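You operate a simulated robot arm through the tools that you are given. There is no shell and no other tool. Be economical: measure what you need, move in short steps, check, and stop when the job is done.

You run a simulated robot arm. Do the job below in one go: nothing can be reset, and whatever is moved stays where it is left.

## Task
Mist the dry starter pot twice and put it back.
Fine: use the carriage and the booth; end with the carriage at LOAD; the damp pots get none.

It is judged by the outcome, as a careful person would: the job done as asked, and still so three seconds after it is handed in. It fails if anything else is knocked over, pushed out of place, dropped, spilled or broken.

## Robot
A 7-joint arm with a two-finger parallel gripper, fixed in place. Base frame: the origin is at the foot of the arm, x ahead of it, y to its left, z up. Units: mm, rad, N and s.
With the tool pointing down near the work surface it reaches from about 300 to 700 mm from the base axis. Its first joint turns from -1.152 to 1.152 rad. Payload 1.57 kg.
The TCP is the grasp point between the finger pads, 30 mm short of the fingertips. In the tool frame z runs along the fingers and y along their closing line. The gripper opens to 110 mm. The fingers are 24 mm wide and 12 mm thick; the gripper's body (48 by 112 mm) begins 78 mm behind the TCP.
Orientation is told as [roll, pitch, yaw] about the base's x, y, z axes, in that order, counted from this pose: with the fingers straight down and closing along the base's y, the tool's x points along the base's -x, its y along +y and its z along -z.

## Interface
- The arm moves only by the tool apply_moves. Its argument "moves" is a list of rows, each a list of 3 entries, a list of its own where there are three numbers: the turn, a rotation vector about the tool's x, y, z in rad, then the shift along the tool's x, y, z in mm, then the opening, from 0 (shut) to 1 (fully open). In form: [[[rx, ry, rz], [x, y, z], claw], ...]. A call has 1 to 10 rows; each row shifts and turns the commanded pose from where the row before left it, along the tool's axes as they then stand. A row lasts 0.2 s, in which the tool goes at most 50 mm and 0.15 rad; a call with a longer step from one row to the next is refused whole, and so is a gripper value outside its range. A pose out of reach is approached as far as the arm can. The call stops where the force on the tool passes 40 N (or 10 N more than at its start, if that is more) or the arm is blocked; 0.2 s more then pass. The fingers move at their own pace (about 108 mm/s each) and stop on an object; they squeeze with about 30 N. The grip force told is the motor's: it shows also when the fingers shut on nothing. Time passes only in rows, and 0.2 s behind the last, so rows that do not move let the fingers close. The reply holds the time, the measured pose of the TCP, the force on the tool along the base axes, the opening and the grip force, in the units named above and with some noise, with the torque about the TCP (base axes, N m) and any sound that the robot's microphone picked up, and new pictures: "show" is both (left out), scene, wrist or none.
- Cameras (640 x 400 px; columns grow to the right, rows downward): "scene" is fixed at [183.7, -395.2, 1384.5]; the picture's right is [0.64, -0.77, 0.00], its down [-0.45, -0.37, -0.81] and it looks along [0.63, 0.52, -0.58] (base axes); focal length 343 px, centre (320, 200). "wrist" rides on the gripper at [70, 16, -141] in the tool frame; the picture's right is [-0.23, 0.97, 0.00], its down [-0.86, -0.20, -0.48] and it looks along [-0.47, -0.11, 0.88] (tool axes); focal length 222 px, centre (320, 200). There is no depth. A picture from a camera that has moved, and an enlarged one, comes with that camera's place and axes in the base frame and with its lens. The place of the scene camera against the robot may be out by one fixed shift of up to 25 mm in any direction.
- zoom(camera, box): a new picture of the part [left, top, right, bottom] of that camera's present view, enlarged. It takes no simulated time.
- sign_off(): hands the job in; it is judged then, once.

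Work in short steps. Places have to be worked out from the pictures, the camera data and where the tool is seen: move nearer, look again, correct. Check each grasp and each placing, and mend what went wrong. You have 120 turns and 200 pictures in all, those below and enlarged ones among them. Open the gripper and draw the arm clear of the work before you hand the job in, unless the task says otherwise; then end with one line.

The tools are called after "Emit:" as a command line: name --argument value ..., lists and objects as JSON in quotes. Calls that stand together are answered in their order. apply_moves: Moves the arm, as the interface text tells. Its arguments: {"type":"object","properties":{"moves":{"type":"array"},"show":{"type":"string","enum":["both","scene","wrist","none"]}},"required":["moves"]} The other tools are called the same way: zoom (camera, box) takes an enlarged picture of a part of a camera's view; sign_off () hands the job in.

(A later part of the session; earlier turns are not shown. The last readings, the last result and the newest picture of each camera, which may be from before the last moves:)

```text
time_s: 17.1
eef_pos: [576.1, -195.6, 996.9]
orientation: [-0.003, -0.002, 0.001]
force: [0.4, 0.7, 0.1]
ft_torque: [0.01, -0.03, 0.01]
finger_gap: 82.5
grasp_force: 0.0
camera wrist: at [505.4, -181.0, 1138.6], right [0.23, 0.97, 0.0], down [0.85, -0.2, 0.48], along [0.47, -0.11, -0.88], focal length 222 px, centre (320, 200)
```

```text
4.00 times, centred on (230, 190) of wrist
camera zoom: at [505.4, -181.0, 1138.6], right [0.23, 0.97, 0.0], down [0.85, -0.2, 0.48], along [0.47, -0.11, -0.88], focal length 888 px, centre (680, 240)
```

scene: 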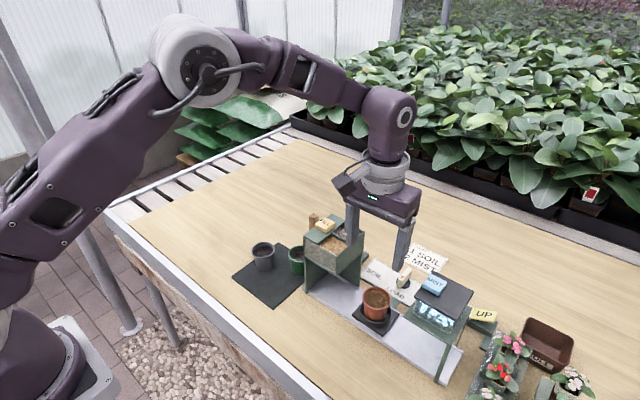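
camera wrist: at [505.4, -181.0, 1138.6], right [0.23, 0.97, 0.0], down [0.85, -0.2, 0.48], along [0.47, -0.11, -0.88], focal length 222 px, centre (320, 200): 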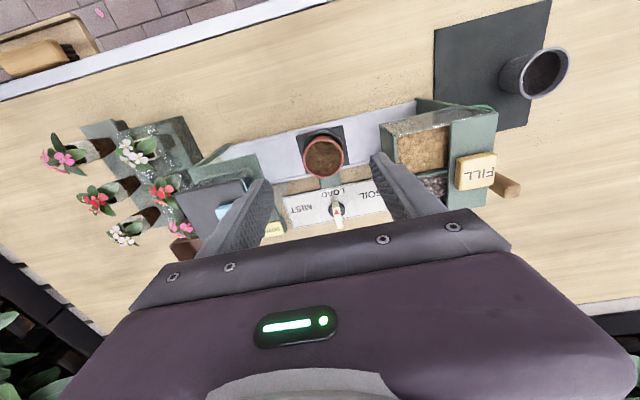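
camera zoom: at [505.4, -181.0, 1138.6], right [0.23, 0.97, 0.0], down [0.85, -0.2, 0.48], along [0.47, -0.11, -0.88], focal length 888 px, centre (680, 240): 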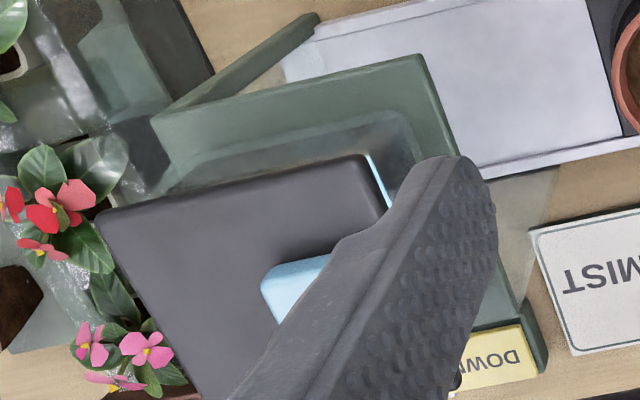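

Emit:
zoom --camera "scene" --box '[405, 270, 475, 340]'

Emit:
zoom --camera "scene" --box '[450, 290, 520, 340]'

```text
5.71 times, centred on (440, 305) of scene
camera zoom: at [183.7, -395.2, 1384.5], right [0.64, -0.77, 0.0], down [-0.45, -0.37, -0.81], along [0.63, 0.52, -0.58], focal length 1962 px, centre (-366, -400)
```

zoom: 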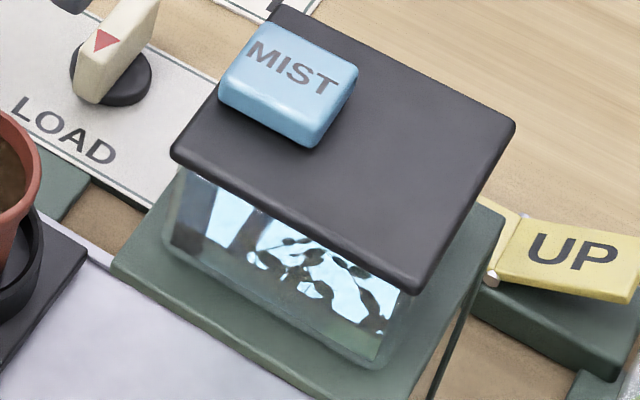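

```text
8.00 times, centred on (485, 315) of scene
camera zoom: at [183.7, -395.2, 1384.5], right [0.64, -0.77, 0.0], down [-0.45, -0.37, -0.81], along [0.63, 0.52, -0.58], focal length 2748 px, centre (-1000, -720)
```

zoom: 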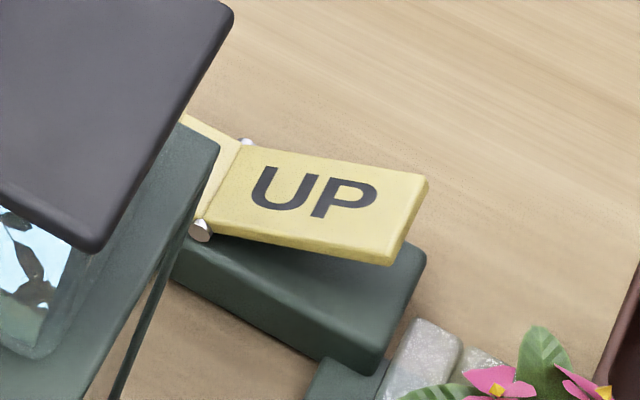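

The pointer is at LOAD. The knob axis works out at about (731, -202) with a fin about 45 mm tall (top z ~800), oriented along x so my fingers would straddle it. I test reach above the knob first.

Emit:
apply_moves --moves '[[[0, 0, 0], [-39, -1.6, 24], 0.75], [[0, 0, 0], [-39, -1.6, 24], 0.6], [[0, 0, 0], [-39, -1.6, 24], 0.5], [[0, 0, 0], [-37, -1.6, 24], 0.5], [[0, 0, 0], [0, 0, 0], 0.5]]'

Emit:
zoom --camera "wrist" --box '[200, 90, 440, 240]'

Emit:
zoom --camera "scene" --box '[350, 220, 470, 310]'

```text
time_s: 18.3
eef_pos: [665.5, -188.1, 913.4]
orientation: [-0.001, -0.002, 0.001]
force: [0.7, 0.1, -0.5]
ft_torque: [-0.02, -0.02, 0.03]
finger_gap: 55.1
grasp_force: 0.0
out of reach, approached as far as the arm can: row 3, 4
camera wrist: at [595.2, -172.4, 1054.6], right [0.23, 0.97, 0.0], down [0.85, -0.2, 0.48], along [0.47, -0.11, -0.88], focal length 222 px, centre (320, 200)
```

scene: 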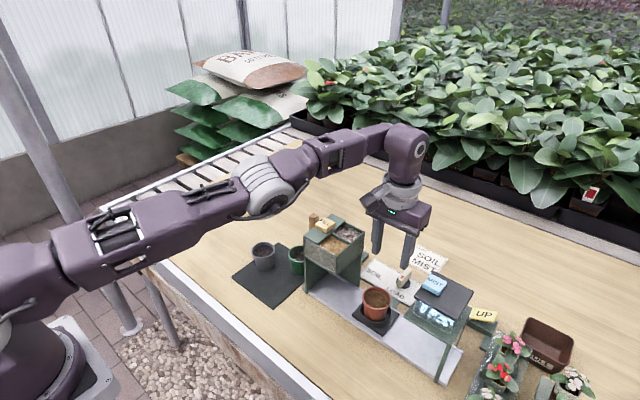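
wrist: 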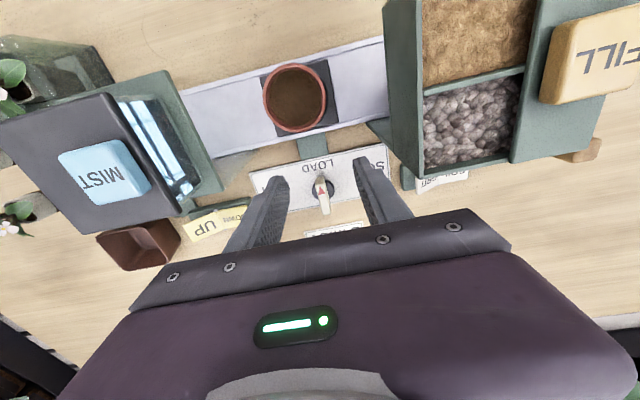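

```text
2.67 times, centred on (320, 165) of wrist
camera zoom: at [595.2, -172.4, 1054.6], right [0.23, 0.97, 0.0], down [0.85, -0.2, 0.48], along [0.47, -0.11, -0.88], focal length 592 px, centre (320, 293)
```

zoom: 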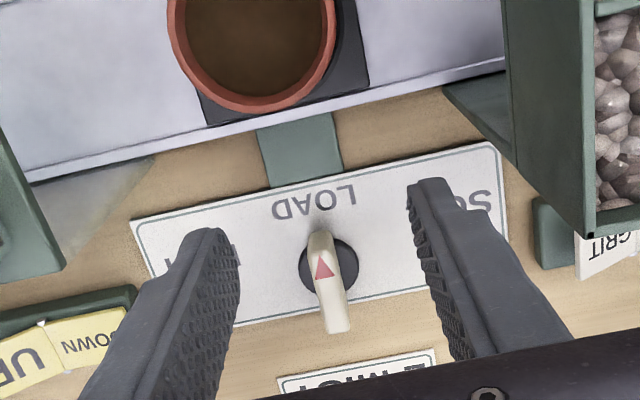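

```text
4.44 times, centred on (410, 265) of scene
camera zoom: at [183.7, -395.2, 1384.5], right [0.64, -0.77, 0.0], down [-0.45, -0.37, -0.81], along [0.63, 0.52, -0.58], focal length 1526 px, centre (-80, -89)
```

zoom: 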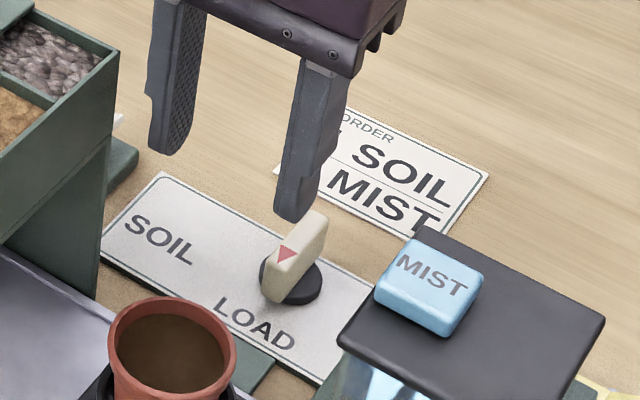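

With the tool straight down the arm stops at x≈665, short of the knob (about (735, -201)). I'll tilt the fingers outward and turn the fin by pushing its pointer end with closed fingers. First I back off, shut the fingers, and begin tilting.

Emit:
apply_moves --moves '[[[0, 0, 0], [40, 0, -10], 0.3], [[0, 0, 0], [30, 0, -10], 0.1], [[0, 0, 0], [0, 0, 0], 0], [[0, -0.14, 0], [0, 0, 0], 0], [[0, -0.14, 0], [0, 0, 0], 0], [[0, -0.14, 0], [0, 0, 0], 0], [[0, -0.13, 0], [0, 0, 0], 0], [[0, 0, 0], [0, 0, 0], 0]]'

```text
time_s: 20.1
eef_pos: [675.0, -177.6, 911.9]
orientation: [0.007, -0.482, 0.045]
force: [-0.3, 0.2, -0.5]
ft_torque: [-0.01, -0.01, 0.02]
finger_gap: 0.2
grasp_force: 21.4
out of reach, approached as far as the arm can: row 1, 2, 4, 5
camera wrist: at [547.1, -168.8, 1005.4], right [0.16, 0.98, 0.11], down [0.55, -0.18, 0.82], along [0.82, -0.07, -0.56], focal length 222 px, centre (320, 200)
```

scene: 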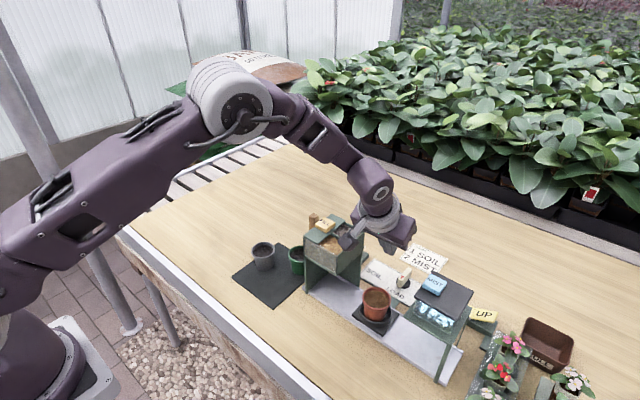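
wrist: 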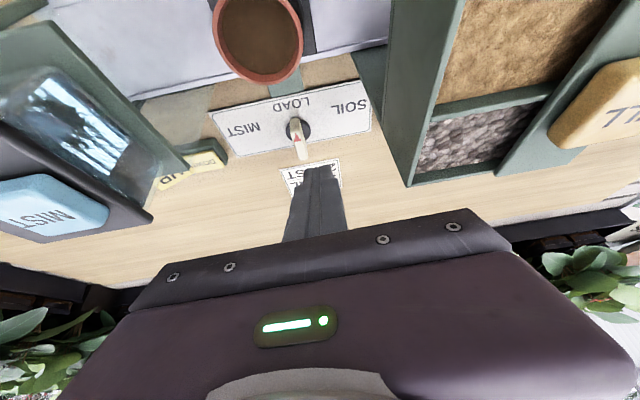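

Emit:
apply_moves --moves '[[[0, 0, 0], [0, 0, 0], 0], [[0, 0, 0], [0, 0, 0], 0]]' --show "none"

Emit:
zoom --camera "wrist" --box '[200, 70, 400, 195]'

```text
time_s: 20.7
eef_pos: [674.1, -178.0, 912.4]
orientation: [0.007, -0.48, 0.042]
force: [0.2, 0.9, 0.2]
ft_torque: [0.01, 0.0, -0.01]
finger_gap: 0.0
grasp_force: 20.8
```

```text
3.20 times, centred on (300, 132) of wrist
camera zoom: at [547.3, -168.8, 1005.3], right [0.16, 0.98, 0.11], down [0.55, -0.18, 0.82], along [0.82, -0.07, -0.56], focal length 711 px, centre (384, 416)
```

zoom: 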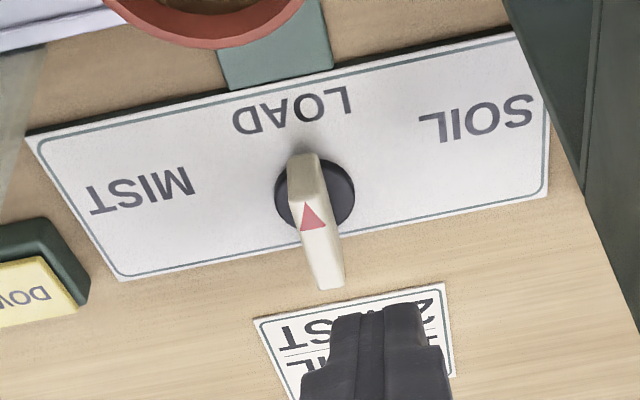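

The refined knob: axis (737, -201.5), fin x 716–762, top z ≈786. The hopper corner is near (671, -119, 918), so there's room if I keep the tool near y -201. I'll use a smaller tilt (0.35), straddle the pointer end with a partly open gripper, and push it toward MIST. First I move above it.

Emit:
apply_moves --moves '[[[0, 0.13, 0.042], [0, 0, 0], 0.2], [[0, 0, 0], [1, -11.5, 38], 0.36], [[0, 0, 0], [1, -11.5, 38], 0.36], [[0, 0, 0], [0, 0, 0], 0.36]]'

Emit:
zoom --camera "wrist" --box '[220, 90, 420, 215]'

Emit:
zoom --camera "scene" --box '[340, 220, 470, 310]'

```text
time_s: 21.7
eef_pos: [698.3, -200.0, 839.6]
orientation: [0.024, -0.348, -0.002]
force: [0.2, 0.0, 1.1]
ft_torque: [0.01, -0.02, 0.03]
finger_gap: 39.6
grasp_force: 0.1
camera wrist: at [583.9, -187.5, 949.4], right [0.21, 0.97, 0.1], down [0.64, -0.21, 0.74], along [0.74, -0.09, -0.67], focal length 222 px, centre (320, 200)
```

scene: 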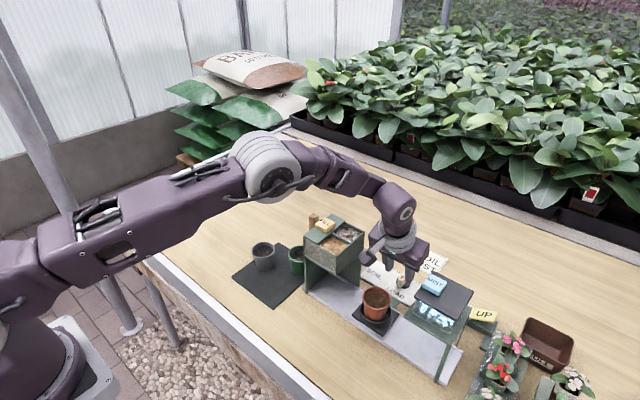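
wrist: 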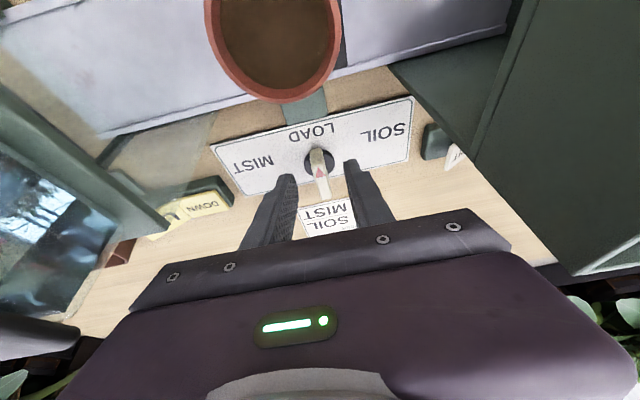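

```text
3.20 times, centred on (320, 152) of wrist
camera zoom: at [583.9, -187.5, 949.4], right [0.21, 0.97, 0.1], down [0.64, -0.21, 0.74], along [0.74, -0.09, -0.67], focal length 711 px, centre (320, 352)
```

zoom: 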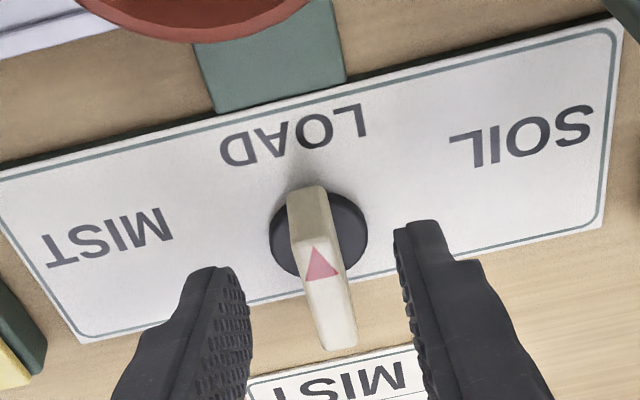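

```text
4.44 times, centred on (405, 265) of scene
camera zoom: at [183.7, -395.2, 1384.5], right [0.64, -0.77, 0.0], down [-0.45, -0.37, -0.81], along [0.63, 0.52, -0.58], focal length 1526 px, centre (-58, -89)
```

zoom: 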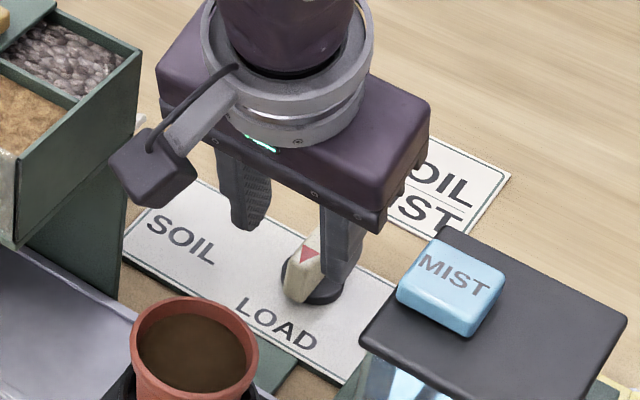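

The fin is visible between the fingers with clearance on both sides. I lower straight down so the fingertips straddle the pointer end (tip z ≈772).

Emit:
apply_moves --moves '[[[0, 0, 0], [2.1, -0.8, 20], 0.36], [[0, 0, 0], [2.1, -0.7, 20], 0.36], [[0, 0, 0], [0, 0, 0], 0.36]]'

Emit:
zoom --camera "wrist" --box '[220, 90, 420, 215]'

Emit:
zoom --camera "scene" --box '[340, 220, 470, 310]'

```text
time_s: 22.5
eef_pos: [706.9, -199.1, 799.7]
orientation: [0.025, -0.349, -0.001]
force: [0.0, 0.5, -0.4]
ft_torque: [0.01, -0.01, 0.0]
finger_gap: 39.5
grasp_force: 0.0
camera wrist: at [593.4, -187.8, 909.4], right [0.21, 0.97, 0.1], down [0.64, -0.21, 0.74], along [0.74, -0.09, -0.67], focal length 222 px, centre (320, 200)
```

scene: 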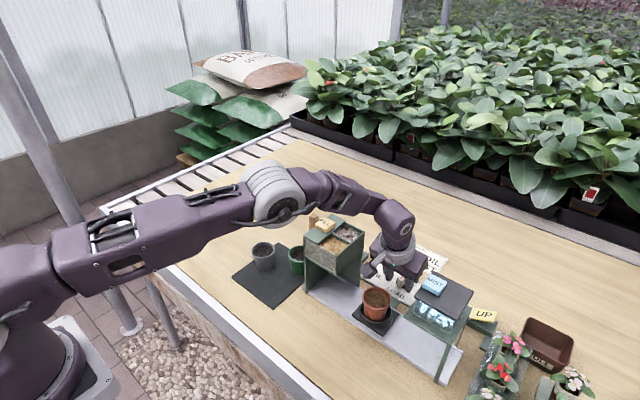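
wrist: 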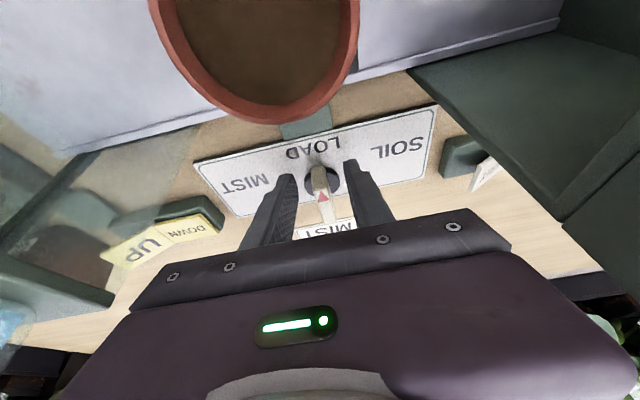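

```text
3.20 times, centred on (320, 152) of wrist
camera zoom: at [593.4, -187.8, 909.4], right [0.21, 0.97, 0.1], down [0.64, -0.21, 0.74], along [0.74, -0.09, -0.67], focal length 711 px, centre (320, 352)
```

zoom: 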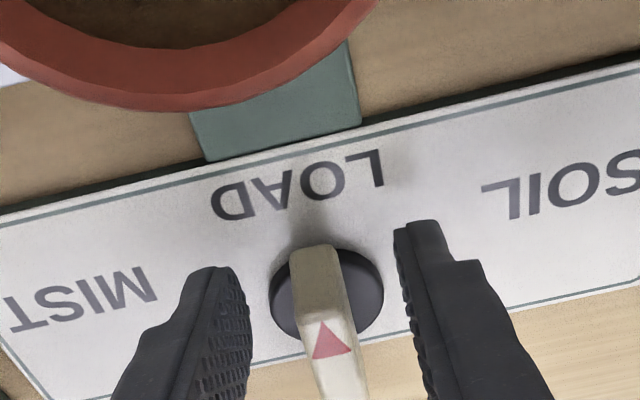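

```text
4.44 times, centred on (405, 265) of scene
camera zoom: at [183.7, -395.2, 1384.5], right [0.64, -0.77, 0.0], down [-0.45, -0.37, -0.81], along [0.63, 0.52, -0.58], focal length 1526 px, centre (-58, -89)
```

zoom: 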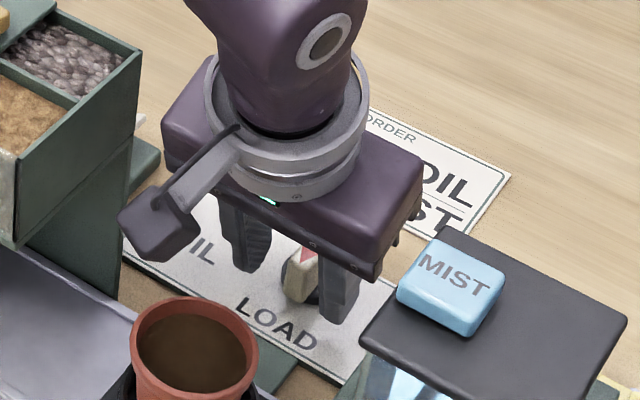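

The fingertips straddle the pointer. I narrow the gap to 26 mm and push toward -y in small steps, watching the force.

Emit:
apply_moves --moves '[[[0, 0, 0], [0, 0, 0], 0.24], [[0, 0, 0], [0, -4, 0], 0.24], [[0, 0, 0], [0, -4, 0], 0.24], [[0, 0, 0], [0, -4, 0], 0.24], [[0, 0, 0], [0, -4, 0], 0.24], [[0, 0, 0], [0, 0, 0], 0.24]]'

Emit:
zoom --camera "wrist" --box '[220, 90, 420, 215]'

```text
time_s: 23.9
eef_pos: [707.8, -213.1, 799.4]
orientation: [0.026, -0.35, 0.0]
force: [-3.4, 11.8, 0.9]
ft_torque: [0.3, -0.01, 0.31]
finger_gap: 36.4
grasp_force: 5.7
camera wrist: at [594.7, -201.6, 908.3], right [0.21, 0.97, 0.1], down [0.64, -0.21, 0.74], along [0.74, -0.09, -0.67], focal length 222 px, centre (320, 200)
```

scene: 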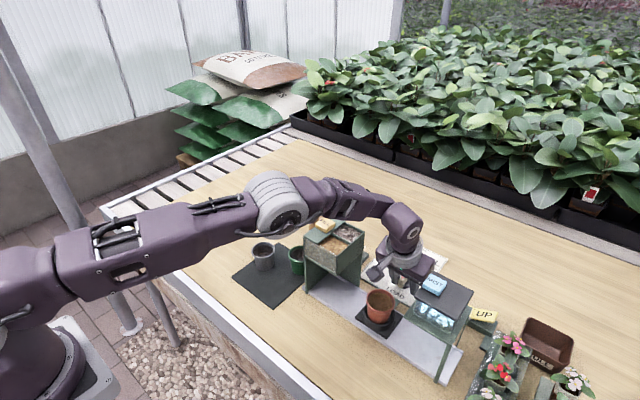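
wrist: 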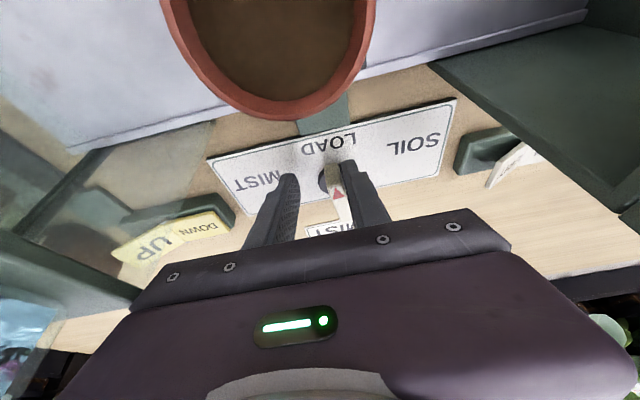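

```text
3.20 times, centred on (320, 152) of wrist
camera zoom: at [594.7, -201.6, 908.3], right [0.21, 0.97, 0.1], down [0.64, -0.21, 0.74], along [0.74, -0.09, -0.67], focal length 711 px, centre (320, 352)
```

zoom: 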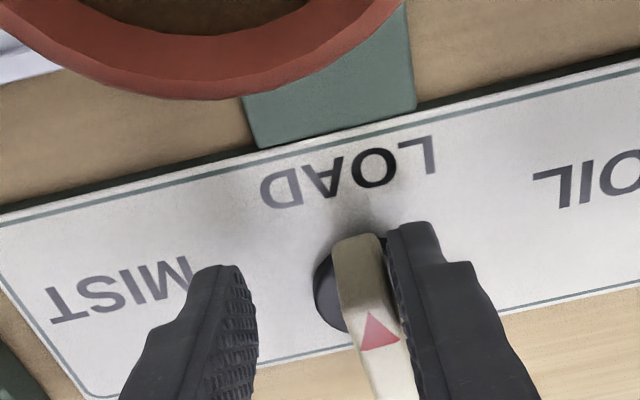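

The +y finger touches the fin at about 12 N and the carriage already shifts slightly toward the booth. I continue pushing.

Emit:
apply_moves --moves '[[[0, 0, 0], [0, -4, 0], 0.3], [[0, 0, 0], [0, -4, 0], 0.3], [[0, 0, 0], [0, -4, 0], 0.3], [[0, 0, 0], [0, 0, 0], 0.3]]'

Emit:
zoom --camera "wrist" --box '[220, 90, 420, 215]'

```text
time_s: 24.6
eef_pos: [708.2, -215.1, 797.5]
orientation: [0.037, -0.345, -0.003]
force: [0.8, 7.7, -0.3]
ft_torque: [0.17, -0.03, 0.16]
finger_gap: 39.9
grasp_force: 3.5
stopped in row 3: the force on the tool passed its limit at 45 N (the readings are from after the stop); the commanded pose is now the measured one
camera wrist: at [595.8, -204.8, 907.7], right [0.21, 0.97, 0.11], down [0.64, -0.22, 0.73], along [0.74, -0.08, -0.67], focal length 222 px, centre (320, 200)
```

scene: 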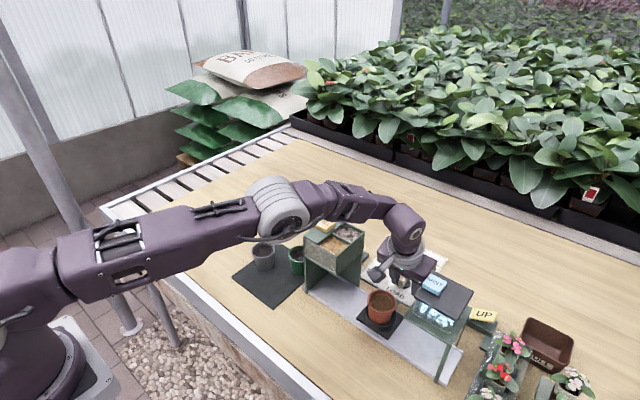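
wrist: 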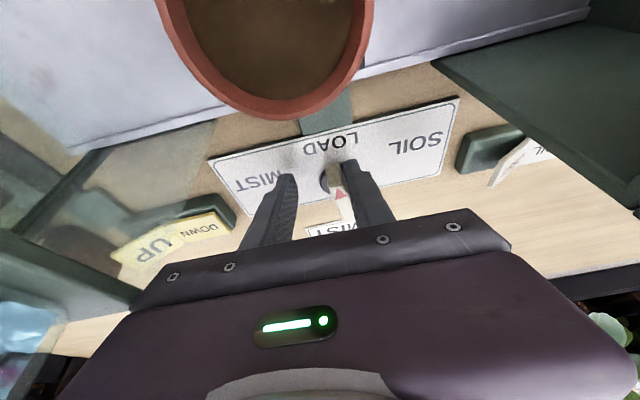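

```text
3.20 times, centred on (320, 152) of wrist
camera zoom: at [595.8, -204.8, 907.7], right [0.21, 0.97, 0.11], down [0.64, -0.22, 0.73], along [0.74, -0.08, -0.67], focal length 711 px, centre (320, 352)
```

zoom: 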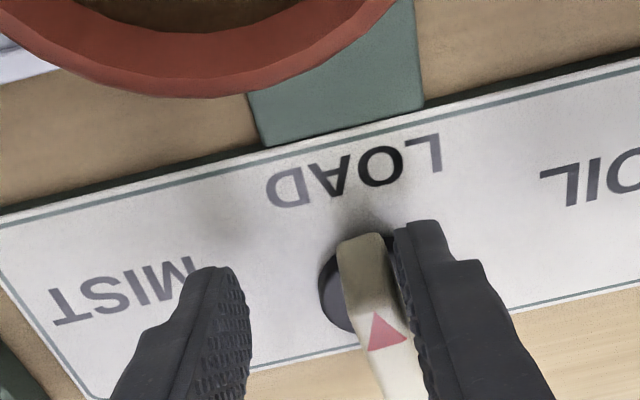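

The push stalled because the finger's contact edge was only about 8 mm from the pivot. I'll back off, retreat about 8 mm in x for a longer lever arm, then push again.

Emit:
apply_moves --moves '[[[0, 0, 0], [0, 4, 0], 0.34], [[0, 0, 0], [8, 0, -2.9], 0.34], [[0, 0, 0], [0, -4, 0], 0.34], [[0, 0, 0], [0, -4, 0], 0.34], [[0, 0, 0], [0, -4, 0], 0.34], [[0, 0, 0], [0, -4, 0], 0.34], [[0, 0, 0], [0, 0, 0], 0.34]]'

Emit:
zoom --camera "wrist" --box '[220, 90, 420, 215]'

```text
time_s: 25.7
eef_pos: [701.7, -214.4, 797.1]
orientation: [0.044, -0.342, -0.002]
force: [1.7, 6.9, 0.8]
ft_torque: [-0.55, 0.18, -0.26]
finger_gap: 37.6
grasp_force: 0.1
stopped in row 5: the force on the tool passed its limit at 48 N (the readings are from after the stop); the commanded pose is now the measured one
camera wrist: at [588.5, -205.7, 907.7], right [0.2, 0.97, 0.12], down [0.65, -0.22, 0.73], along [0.74, -0.07, -0.67], focal length 222 px, centre (320, 200)
```

scene: 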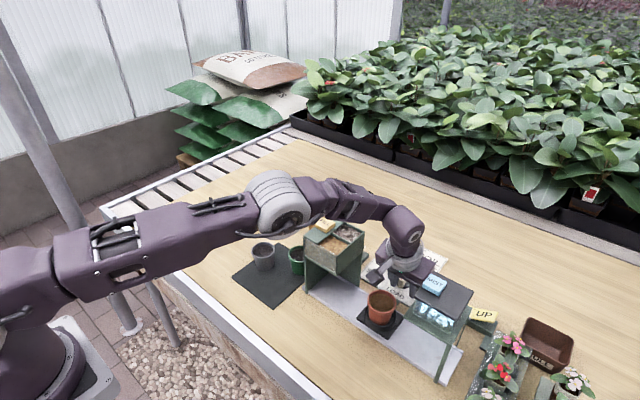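
wrist: 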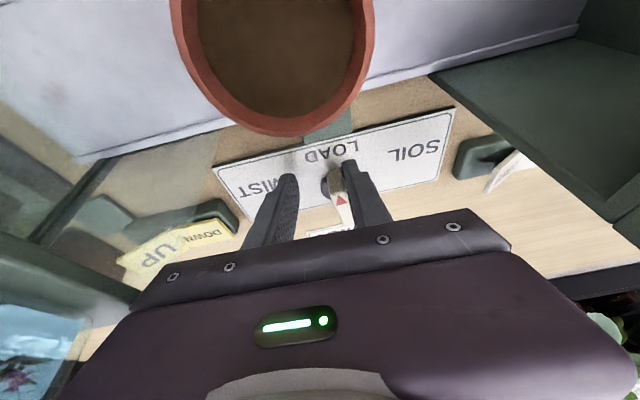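

```text
3.20 times, centred on (320, 152) of wrist
camera zoom: at [588.5, -205.7, 907.7], right [0.2, 0.97, 0.12], down [0.65, -0.22, 0.73], along [0.74, -0.07, -0.67], focal length 711 px, centre (320, 352)
```

zoom: 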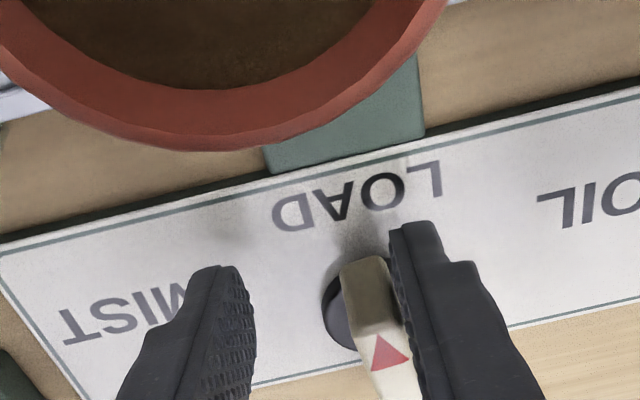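

The torque shows contact about 80 mm above the TCP at x≈664, so the gripper body touched the booth frame on the -y side and the fin wasn't what stopped it. I back off at once, rise, close the fingers so the pushing face is nearer the tool's centre line, and lean slightly to keep clear of the hopper.

Emit:
apply_moves --moves '[[[0, 0, 0], [0, 8, 0], 0.34], [[0, 0, 0], [0, 0, -20], 0.34], [[0, 0, 0], [0, 0, -22], 0.1], [[-0.08, 0, 0], [0, 10, 0], 0], [[0, 0, 0], [0, 0, 0], 0]]'

Emit:
zoom --camera "scene" --box '[320, 220, 500, 350]'

Emit:
zoom --camera "wrist" --box '[200, 60, 440, 220]'

```text
time_s: 26.9
eef_pos: [685.3, -198.0, 839.5]
orientation: [0.124, -0.342, -0.004]
force: [-0.6, 0.0, 0.5]
ft_torque: [-0.05, 0.04, 0.02]
finger_gap: 0.0
grasp_force: 21.7
camera wrist: at [572.1, -200.8, 949.6], right [0.18, 0.97, 0.19], down [0.65, -0.26, 0.71], along [0.74, 0.0, -0.68], focal length 222 px, centre (320, 200)
```

scene: 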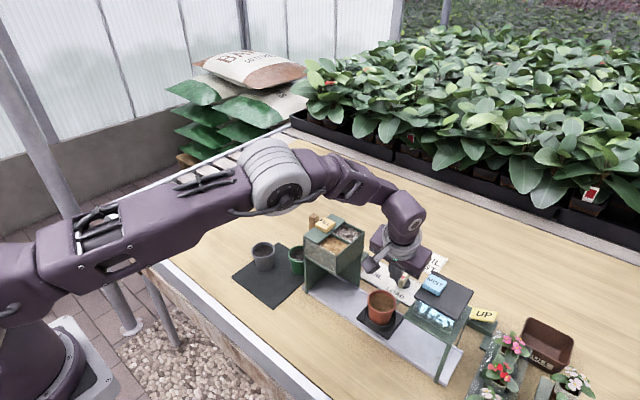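
wrist: 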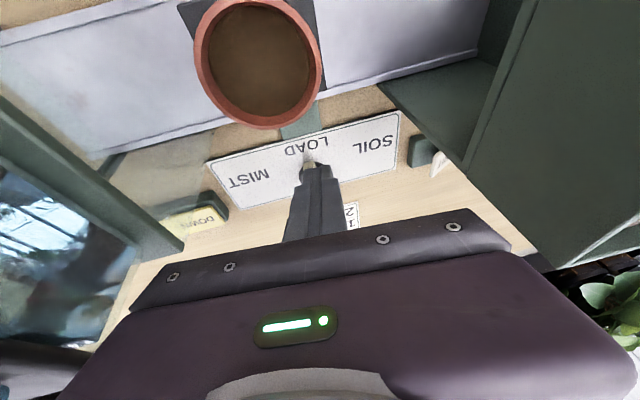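

```text
3.08 times, centred on (410, 285) of scene
camera zoom: at [183.7, -395.2, 1384.5], right [0.64, -0.77, 0.0], down [-0.45, -0.37, -0.81], along [0.63, 0.52, -0.58], focal length 1057 px, centre (43, -62)
```

zoom: 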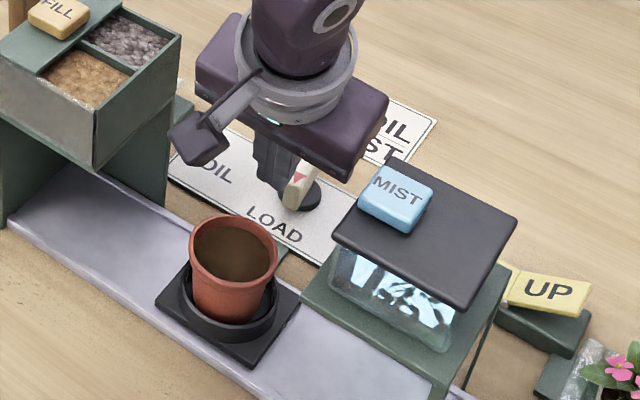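

```text
2.50 times, centred on (320, 140) of wrist
camera zoom: at [572.1, -200.8, 949.6], right [0.18, 0.97, 0.19], down [0.65, -0.26, 0.71], along [0.74, 0.0, -0.68], focal length 555 px, centre (320, 350)
```

zoom: 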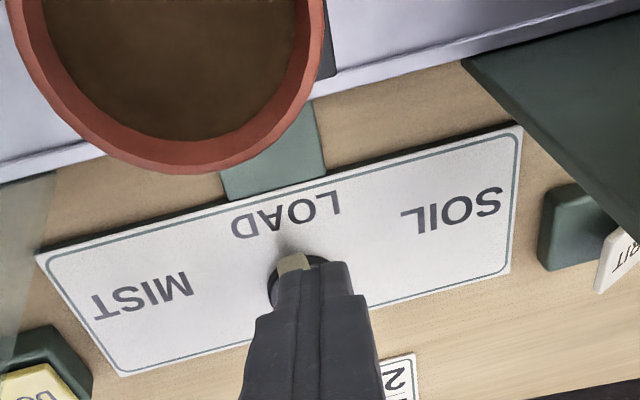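

The carriage sits a little off LOAD and the knob stays where it was left; the booth has not moved. With the closed fingers leaning, I come down on the +y side of the pointer.

Emit:
apply_moves --moves '[[[0, 0, 0], [0, 9.5, 0], 0], [[0, 0, 0], [0, 0, 20], 0], [[0, 0, 0], [0, 0, 20], 0], [[0, 0, 0], [0, 0, 0], 0]]' --show "none"

Emit:
zoom --camera "wrist" --box '[220, 60, 420, 200]'

Emit:
zoom --camera "scene" --box '[340, 220, 470, 310]'

```text
time_s: 27.9
eef_pos: [699.2, -185.6, 802.7]
orientation: [0.121, -0.342, -0.005]
force: [0.2, -0.5, 0.6]
ft_torque: [-0.01, -0.01, 0.01]
finger_gap: 0.1
grasp_force: 21.9
```

```text
2.86 times, centred on (320, 130) of wrist
camera zoom: at [586.9, -187.5, 912.9], right [0.18, 0.97, 0.19], down [0.65, -0.26, 0.71], along [0.74, 0.0, -0.68], focal length 635 px, centre (320, 400)
```

zoom: 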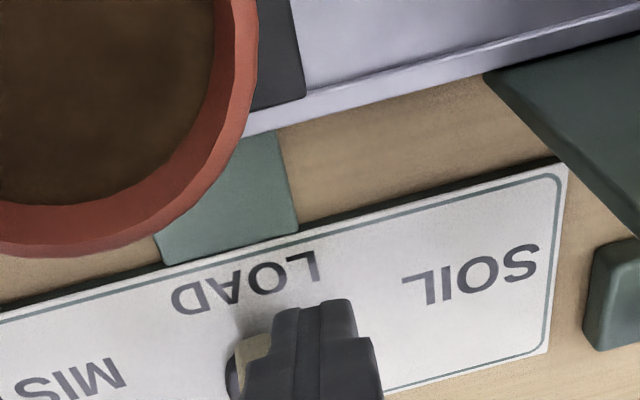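

```text
4.44 times, centred on (405, 265) of scene
camera zoom: at [183.7, -395.2, 1384.5], right [0.64, -0.77, 0.0], down [-0.45, -0.37, -0.81], along [0.63, 0.52, -0.58], focal length 1526 px, centre (-58, -89)
```

zoom: 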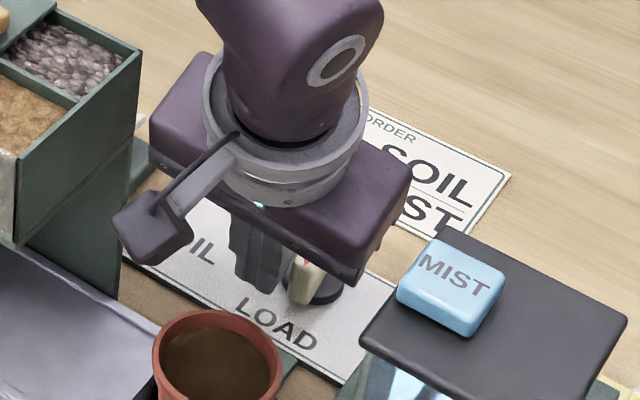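

The fingers stand just beside the pointer. I push -y in small steps along the arc.

Emit:
apply_moves --moves '[[[0, 0, 0], [0, -4, 0], 0], [[0, 0, 0], [0, -3, 0], 0], [[0, 0, 0], [0, -3, 0], 0], [[0, 0, 0], [-1.3, -3, 0.5], 0], [[0, 0, 0], [0, 0, 0], 0]]'

Emit:
zoom --camera "scene" --box '[340, 230, 470, 320]'

```text
time_s: 29.1
eef_pos: [701.9, -200.1, 798.8]
orientation: [0.121, -0.344, -0.007]
force: [-1.4, 1.4, 0.8]
ft_torque: [-0.01, 0.04, -0.02]
finger_gap: 0.0
grasp_force: 22.2
camera wrist: at [588.5, -201.0, 909.6], right [0.18, 0.97, 0.19], down [0.65, -0.26, 0.71], along [0.74, -0.01, -0.68], focal length 222 px, centre (320, 200)
```

scene: 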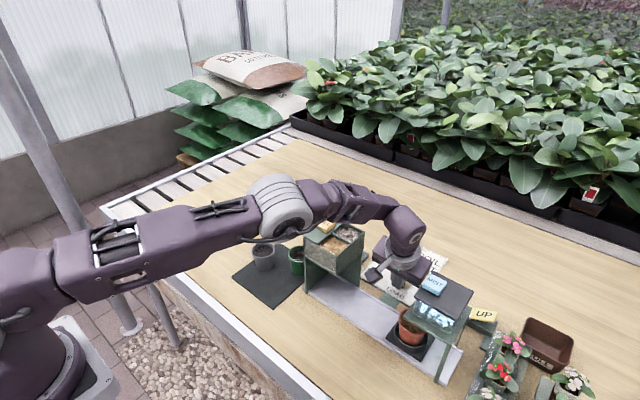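
wrist: 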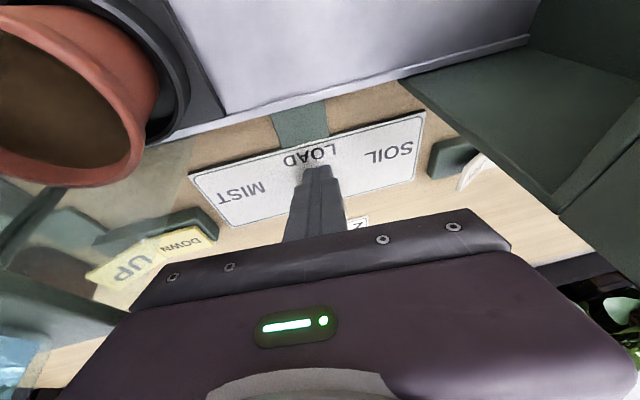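

```text
4.44 times, centred on (405, 275) of scene
camera zoom: at [183.6, -395.2, 1384.5], right [0.64, -0.77, 0.0], down [-0.45, -0.37, -0.81], along [0.63, 0.52, -0.58], focal length 1526 px, centre (-58, -133)
```

zoom: 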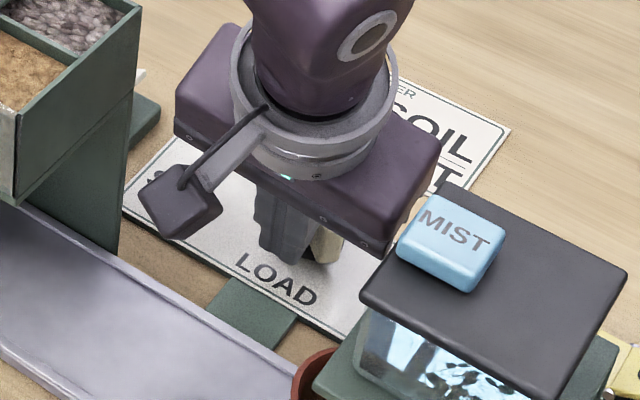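

The carriage has moved a long way toward the booth. I check that the pot clears the booth frame and stays upright.

Emit:
zoom --camera "scene" --box '[380, 290, 470, 365]'

Emit:
zoom --camera "wrist" --box '[0, 0, 240, 200]'

```text
5.33 times, centred on (425, 328) of scene
camera zoom: at [183.6, -395.2, 1384.5], right [0.64, -0.77, 0.0], down [-0.45, -0.37, -0.81], along [0.63, 0.52, -0.58], focal length 1832 px, centre (-240, -480)
```

zoom: 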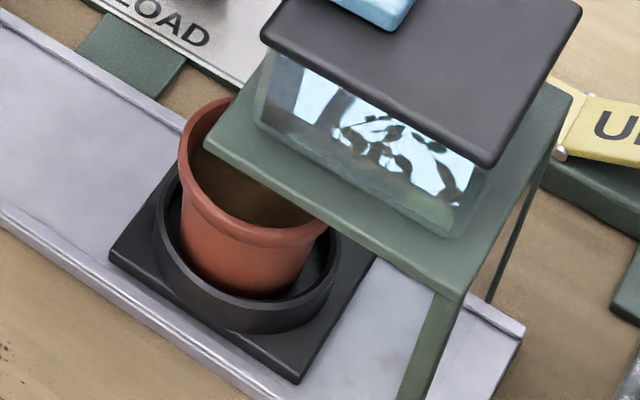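

```text
2.00 times, centred on (120, 100) of wrist
camera zoom: at [588.5, -201.0, 909.6], right [0.18, 0.97, 0.19], down [0.65, -0.26, 0.71], along [0.74, -0.01, -0.68], focal length 444 px, centre (720, 400)
```

zoom: 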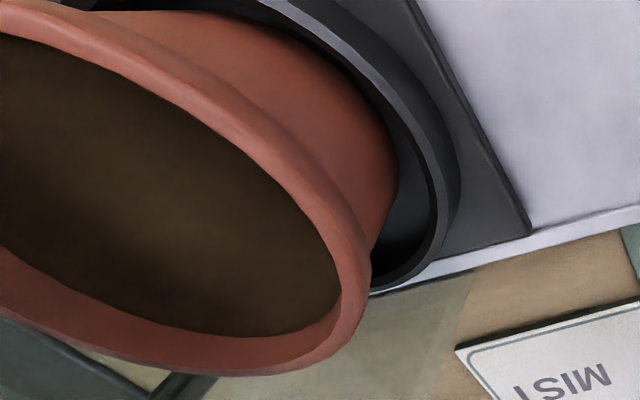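

The pot is upright and its rim passes under the frame. The fin is at about 50°. I take the lean back out (keeping the body off the booth) while continuing the push along the arc.

Emit:
apply_moves --moves '[[[0.06, 0, 0], [-0.9, 0, 0.3], 0], [[0.06, 0, 0], [-0.9, 0, 0.3], 0], [[0, 0, 0], [-1.9, -2, 0.7], 0], [[0, 0, 0], [0, 0, 0], 0]]'

Emit:
zoom --camera "scene" --box '[360, 250, 480, 370]'

```text
time_s: 30.1
eef_pos: [706.1, -199.5, 799.1]
orientation: [0.004, -0.341, -0.005]
force: [-6.6, 6.2, -5.1]
ft_torque: [0.17, 0.24, 0.07]
finger_gap: 0.1
grasp_force: 20.8
camera wrist: at [592.0, -184.1, 908.6], right [0.22, 0.97, 0.08], down [0.65, -0.2, 0.74], along [0.73, -0.11, -0.67], focal length 222 px, centre (320, 200)
```

scene: 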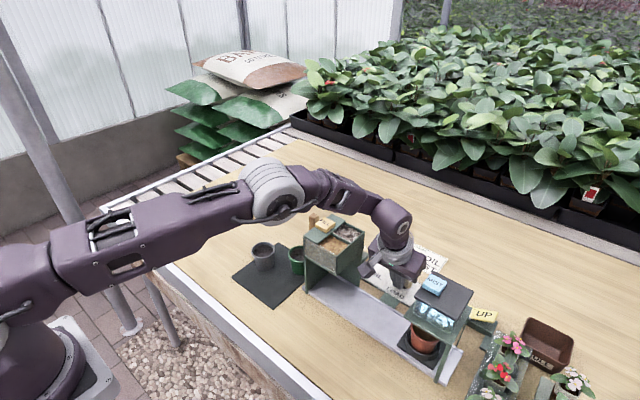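
wrist: 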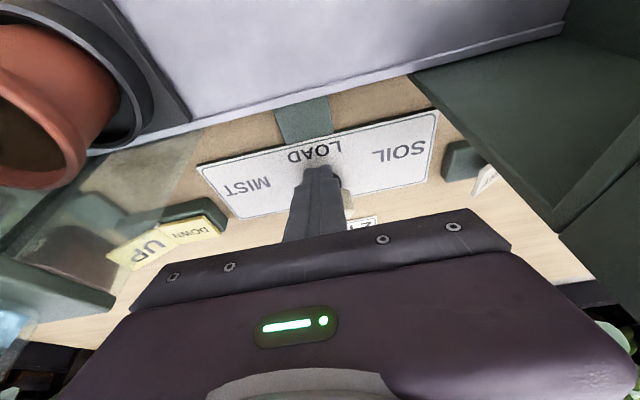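

```text
3.33 times, centred on (420, 310) of scene
camera zoom: at [183.7, -395.1, 1384.5], right [0.64, -0.77, 0.0], down [-0.45, -0.37, -0.81], along [0.63, 0.52, -0.58], focal length 1145 px, centre (-13, -167)
```

zoom: 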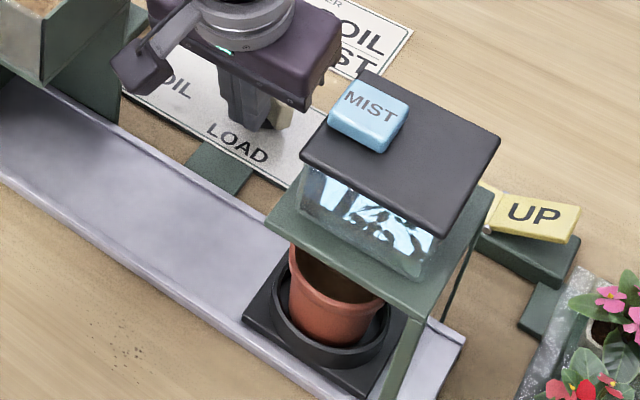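

The ring centre is now about y -313, centred under the booth. I retreat from the knob and check where the pointer rests.

Emit:
apply_moves --moves '[[[0, 0, 0], [3, 3, -1], 0], [[0, 0, 0], [0, 0, -25], 0], [[0, 0, 0], [5, 0, -30], 0], [[0, 0, 0], [10, 0, -30], 0], [[0, 0, 0], [0, 0, 0], 0]]'

Emit:
zoom --camera "wrist" --box '[150, 60, 420, 220]'

Emit:
zoom --camera "scene" --box '[360, 250, 480, 370]'

```text
time_s: 31.3
eef_pos: [658.5, -197.8, 875.1]
orientation: [0.004, -0.341, -0.004]
force: [-0.2, 0.0, -0.3]
ft_torque: [-0.02, 0.01, 0.0]
finger_gap: 0.0
grasp_force: 21.1
camera wrist: at [546.2, -182.5, 984.6], right [0.22, 0.97, 0.08], down [0.64, -0.2, 0.74], along [0.73, -0.11, -0.67], focal length 222 px, centre (320, 200)
```

scene: 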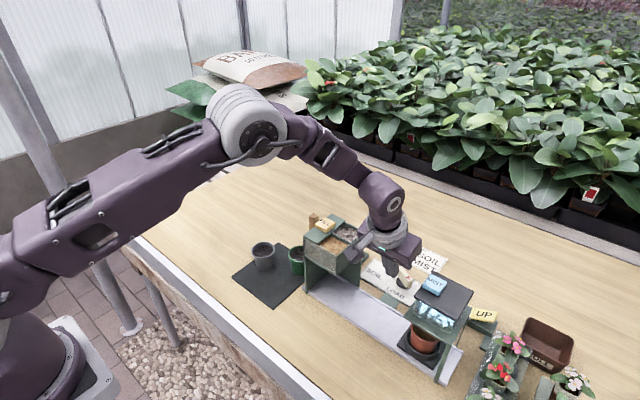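
wrist: 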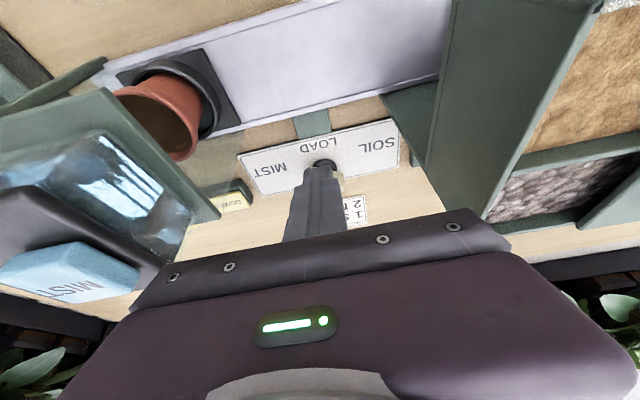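

```text
2.37 times, centred on (285, 140) of wrist
camera zoom: at [546.2, -182.5, 984.6], right [0.22, 0.97, 0.08], down [0.64, -0.2, 0.74], along [0.73, -0.11, -0.67], focal length 526 px, centre (403, 342)
```

zoom: 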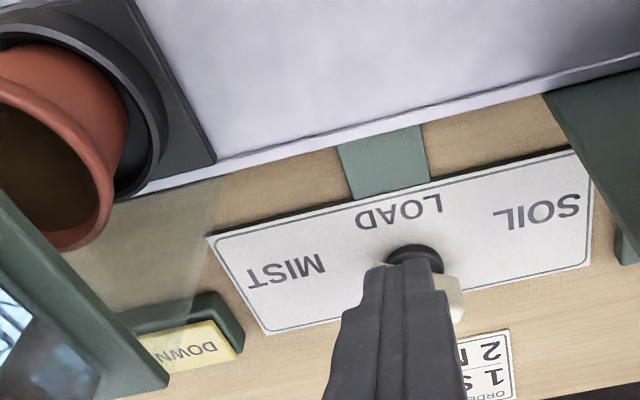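

```text
3.33 times, centred on (420, 310) of scene
camera zoom: at [183.7, -395.2, 1384.5], right [0.64, -0.77, 0.0], down [-0.45, -0.37, -0.81], along [0.63, 0.52, -0.58], focal length 1145 px, centre (-13, -167)
```

zoom: 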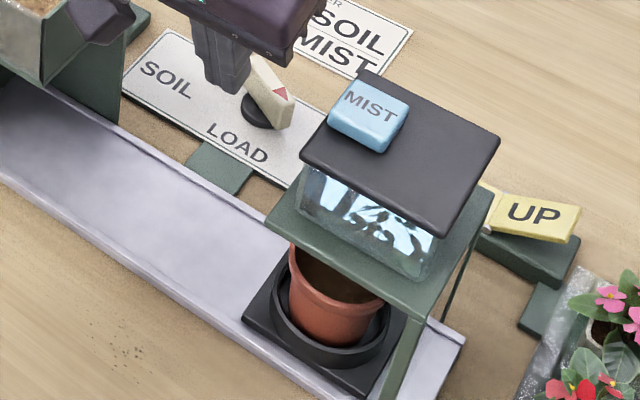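

The pointer now aims at MIST and the carriage sits centred in the booth. I rise, straighten the tool, and go above the booth with open fingers to view the button and the UP/DOWN rocker before pressing anything.

Emit:
apply_moves --moves '[[[0, 0, 0], [0, 0, -45], 0.3], [[0, 0, 0], [0, 0, -45], 0.6], [[0, 0.14, 0], [0, 0, -20], 1], [[0, 0.14, 0], [0, 0, -20], 1], [[0, 0.061, 0], [0, 0, -20], 1], [[0, 0, 0], [0, -35, 0], 1], [[0, 0, 0], [0, -35, 0], 1], [[0, 0, 0], [0, -28, 0], 1], [[0, 0, 0], [0, 0, 0], 1]]'

Emit:
zoom --camera "wrist" --box '[220, 120, 420, 245]'

```text
time_s: 33.3
eef_pos: [616.8, -258.9, 1015.4]
orientation: [0.008, 0.012, 0.003]
force: [0.3, 0.3, -0.6]
ft_torque: [-0.01, -0.01, -0.01]
finger_gap: 110.0
grasp_force: 0.1
out of reach, approached as far as the arm can: row 7, 8
camera wrist: at [548.8, -244.5, 1157.0], right [0.22, 0.97, 0.0], down [0.86, -0.2, 0.47], along [0.45, -0.1, -0.88], focal length 222 px, centre (320, 200)
```

scene: 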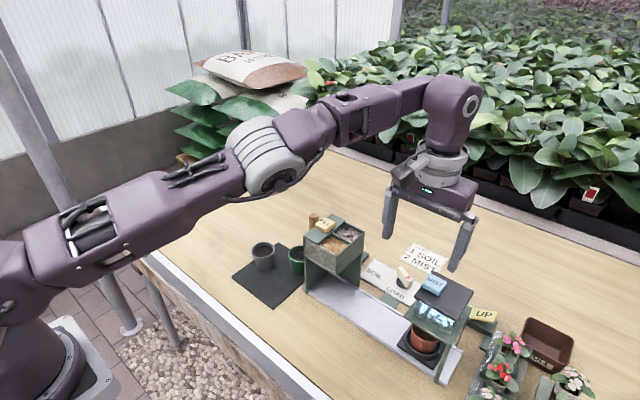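
wrist: 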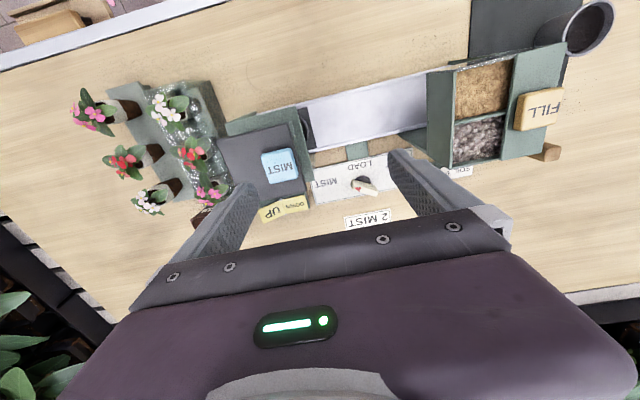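

```text
3.20 times, centred on (320, 182) of wrist
camera zoom: at [548.8, -244.5, 1157.0], right [0.22, 0.97, 0.0], down [0.86, -0.2, 0.47], along [0.45, -0.1, -0.88], focal length 711 px, centre (320, 256)
```

zoom: 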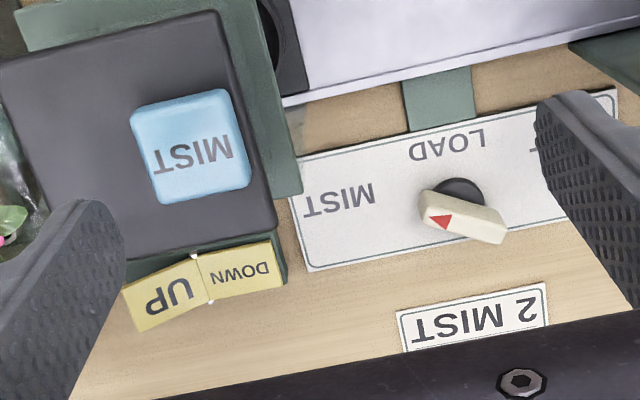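

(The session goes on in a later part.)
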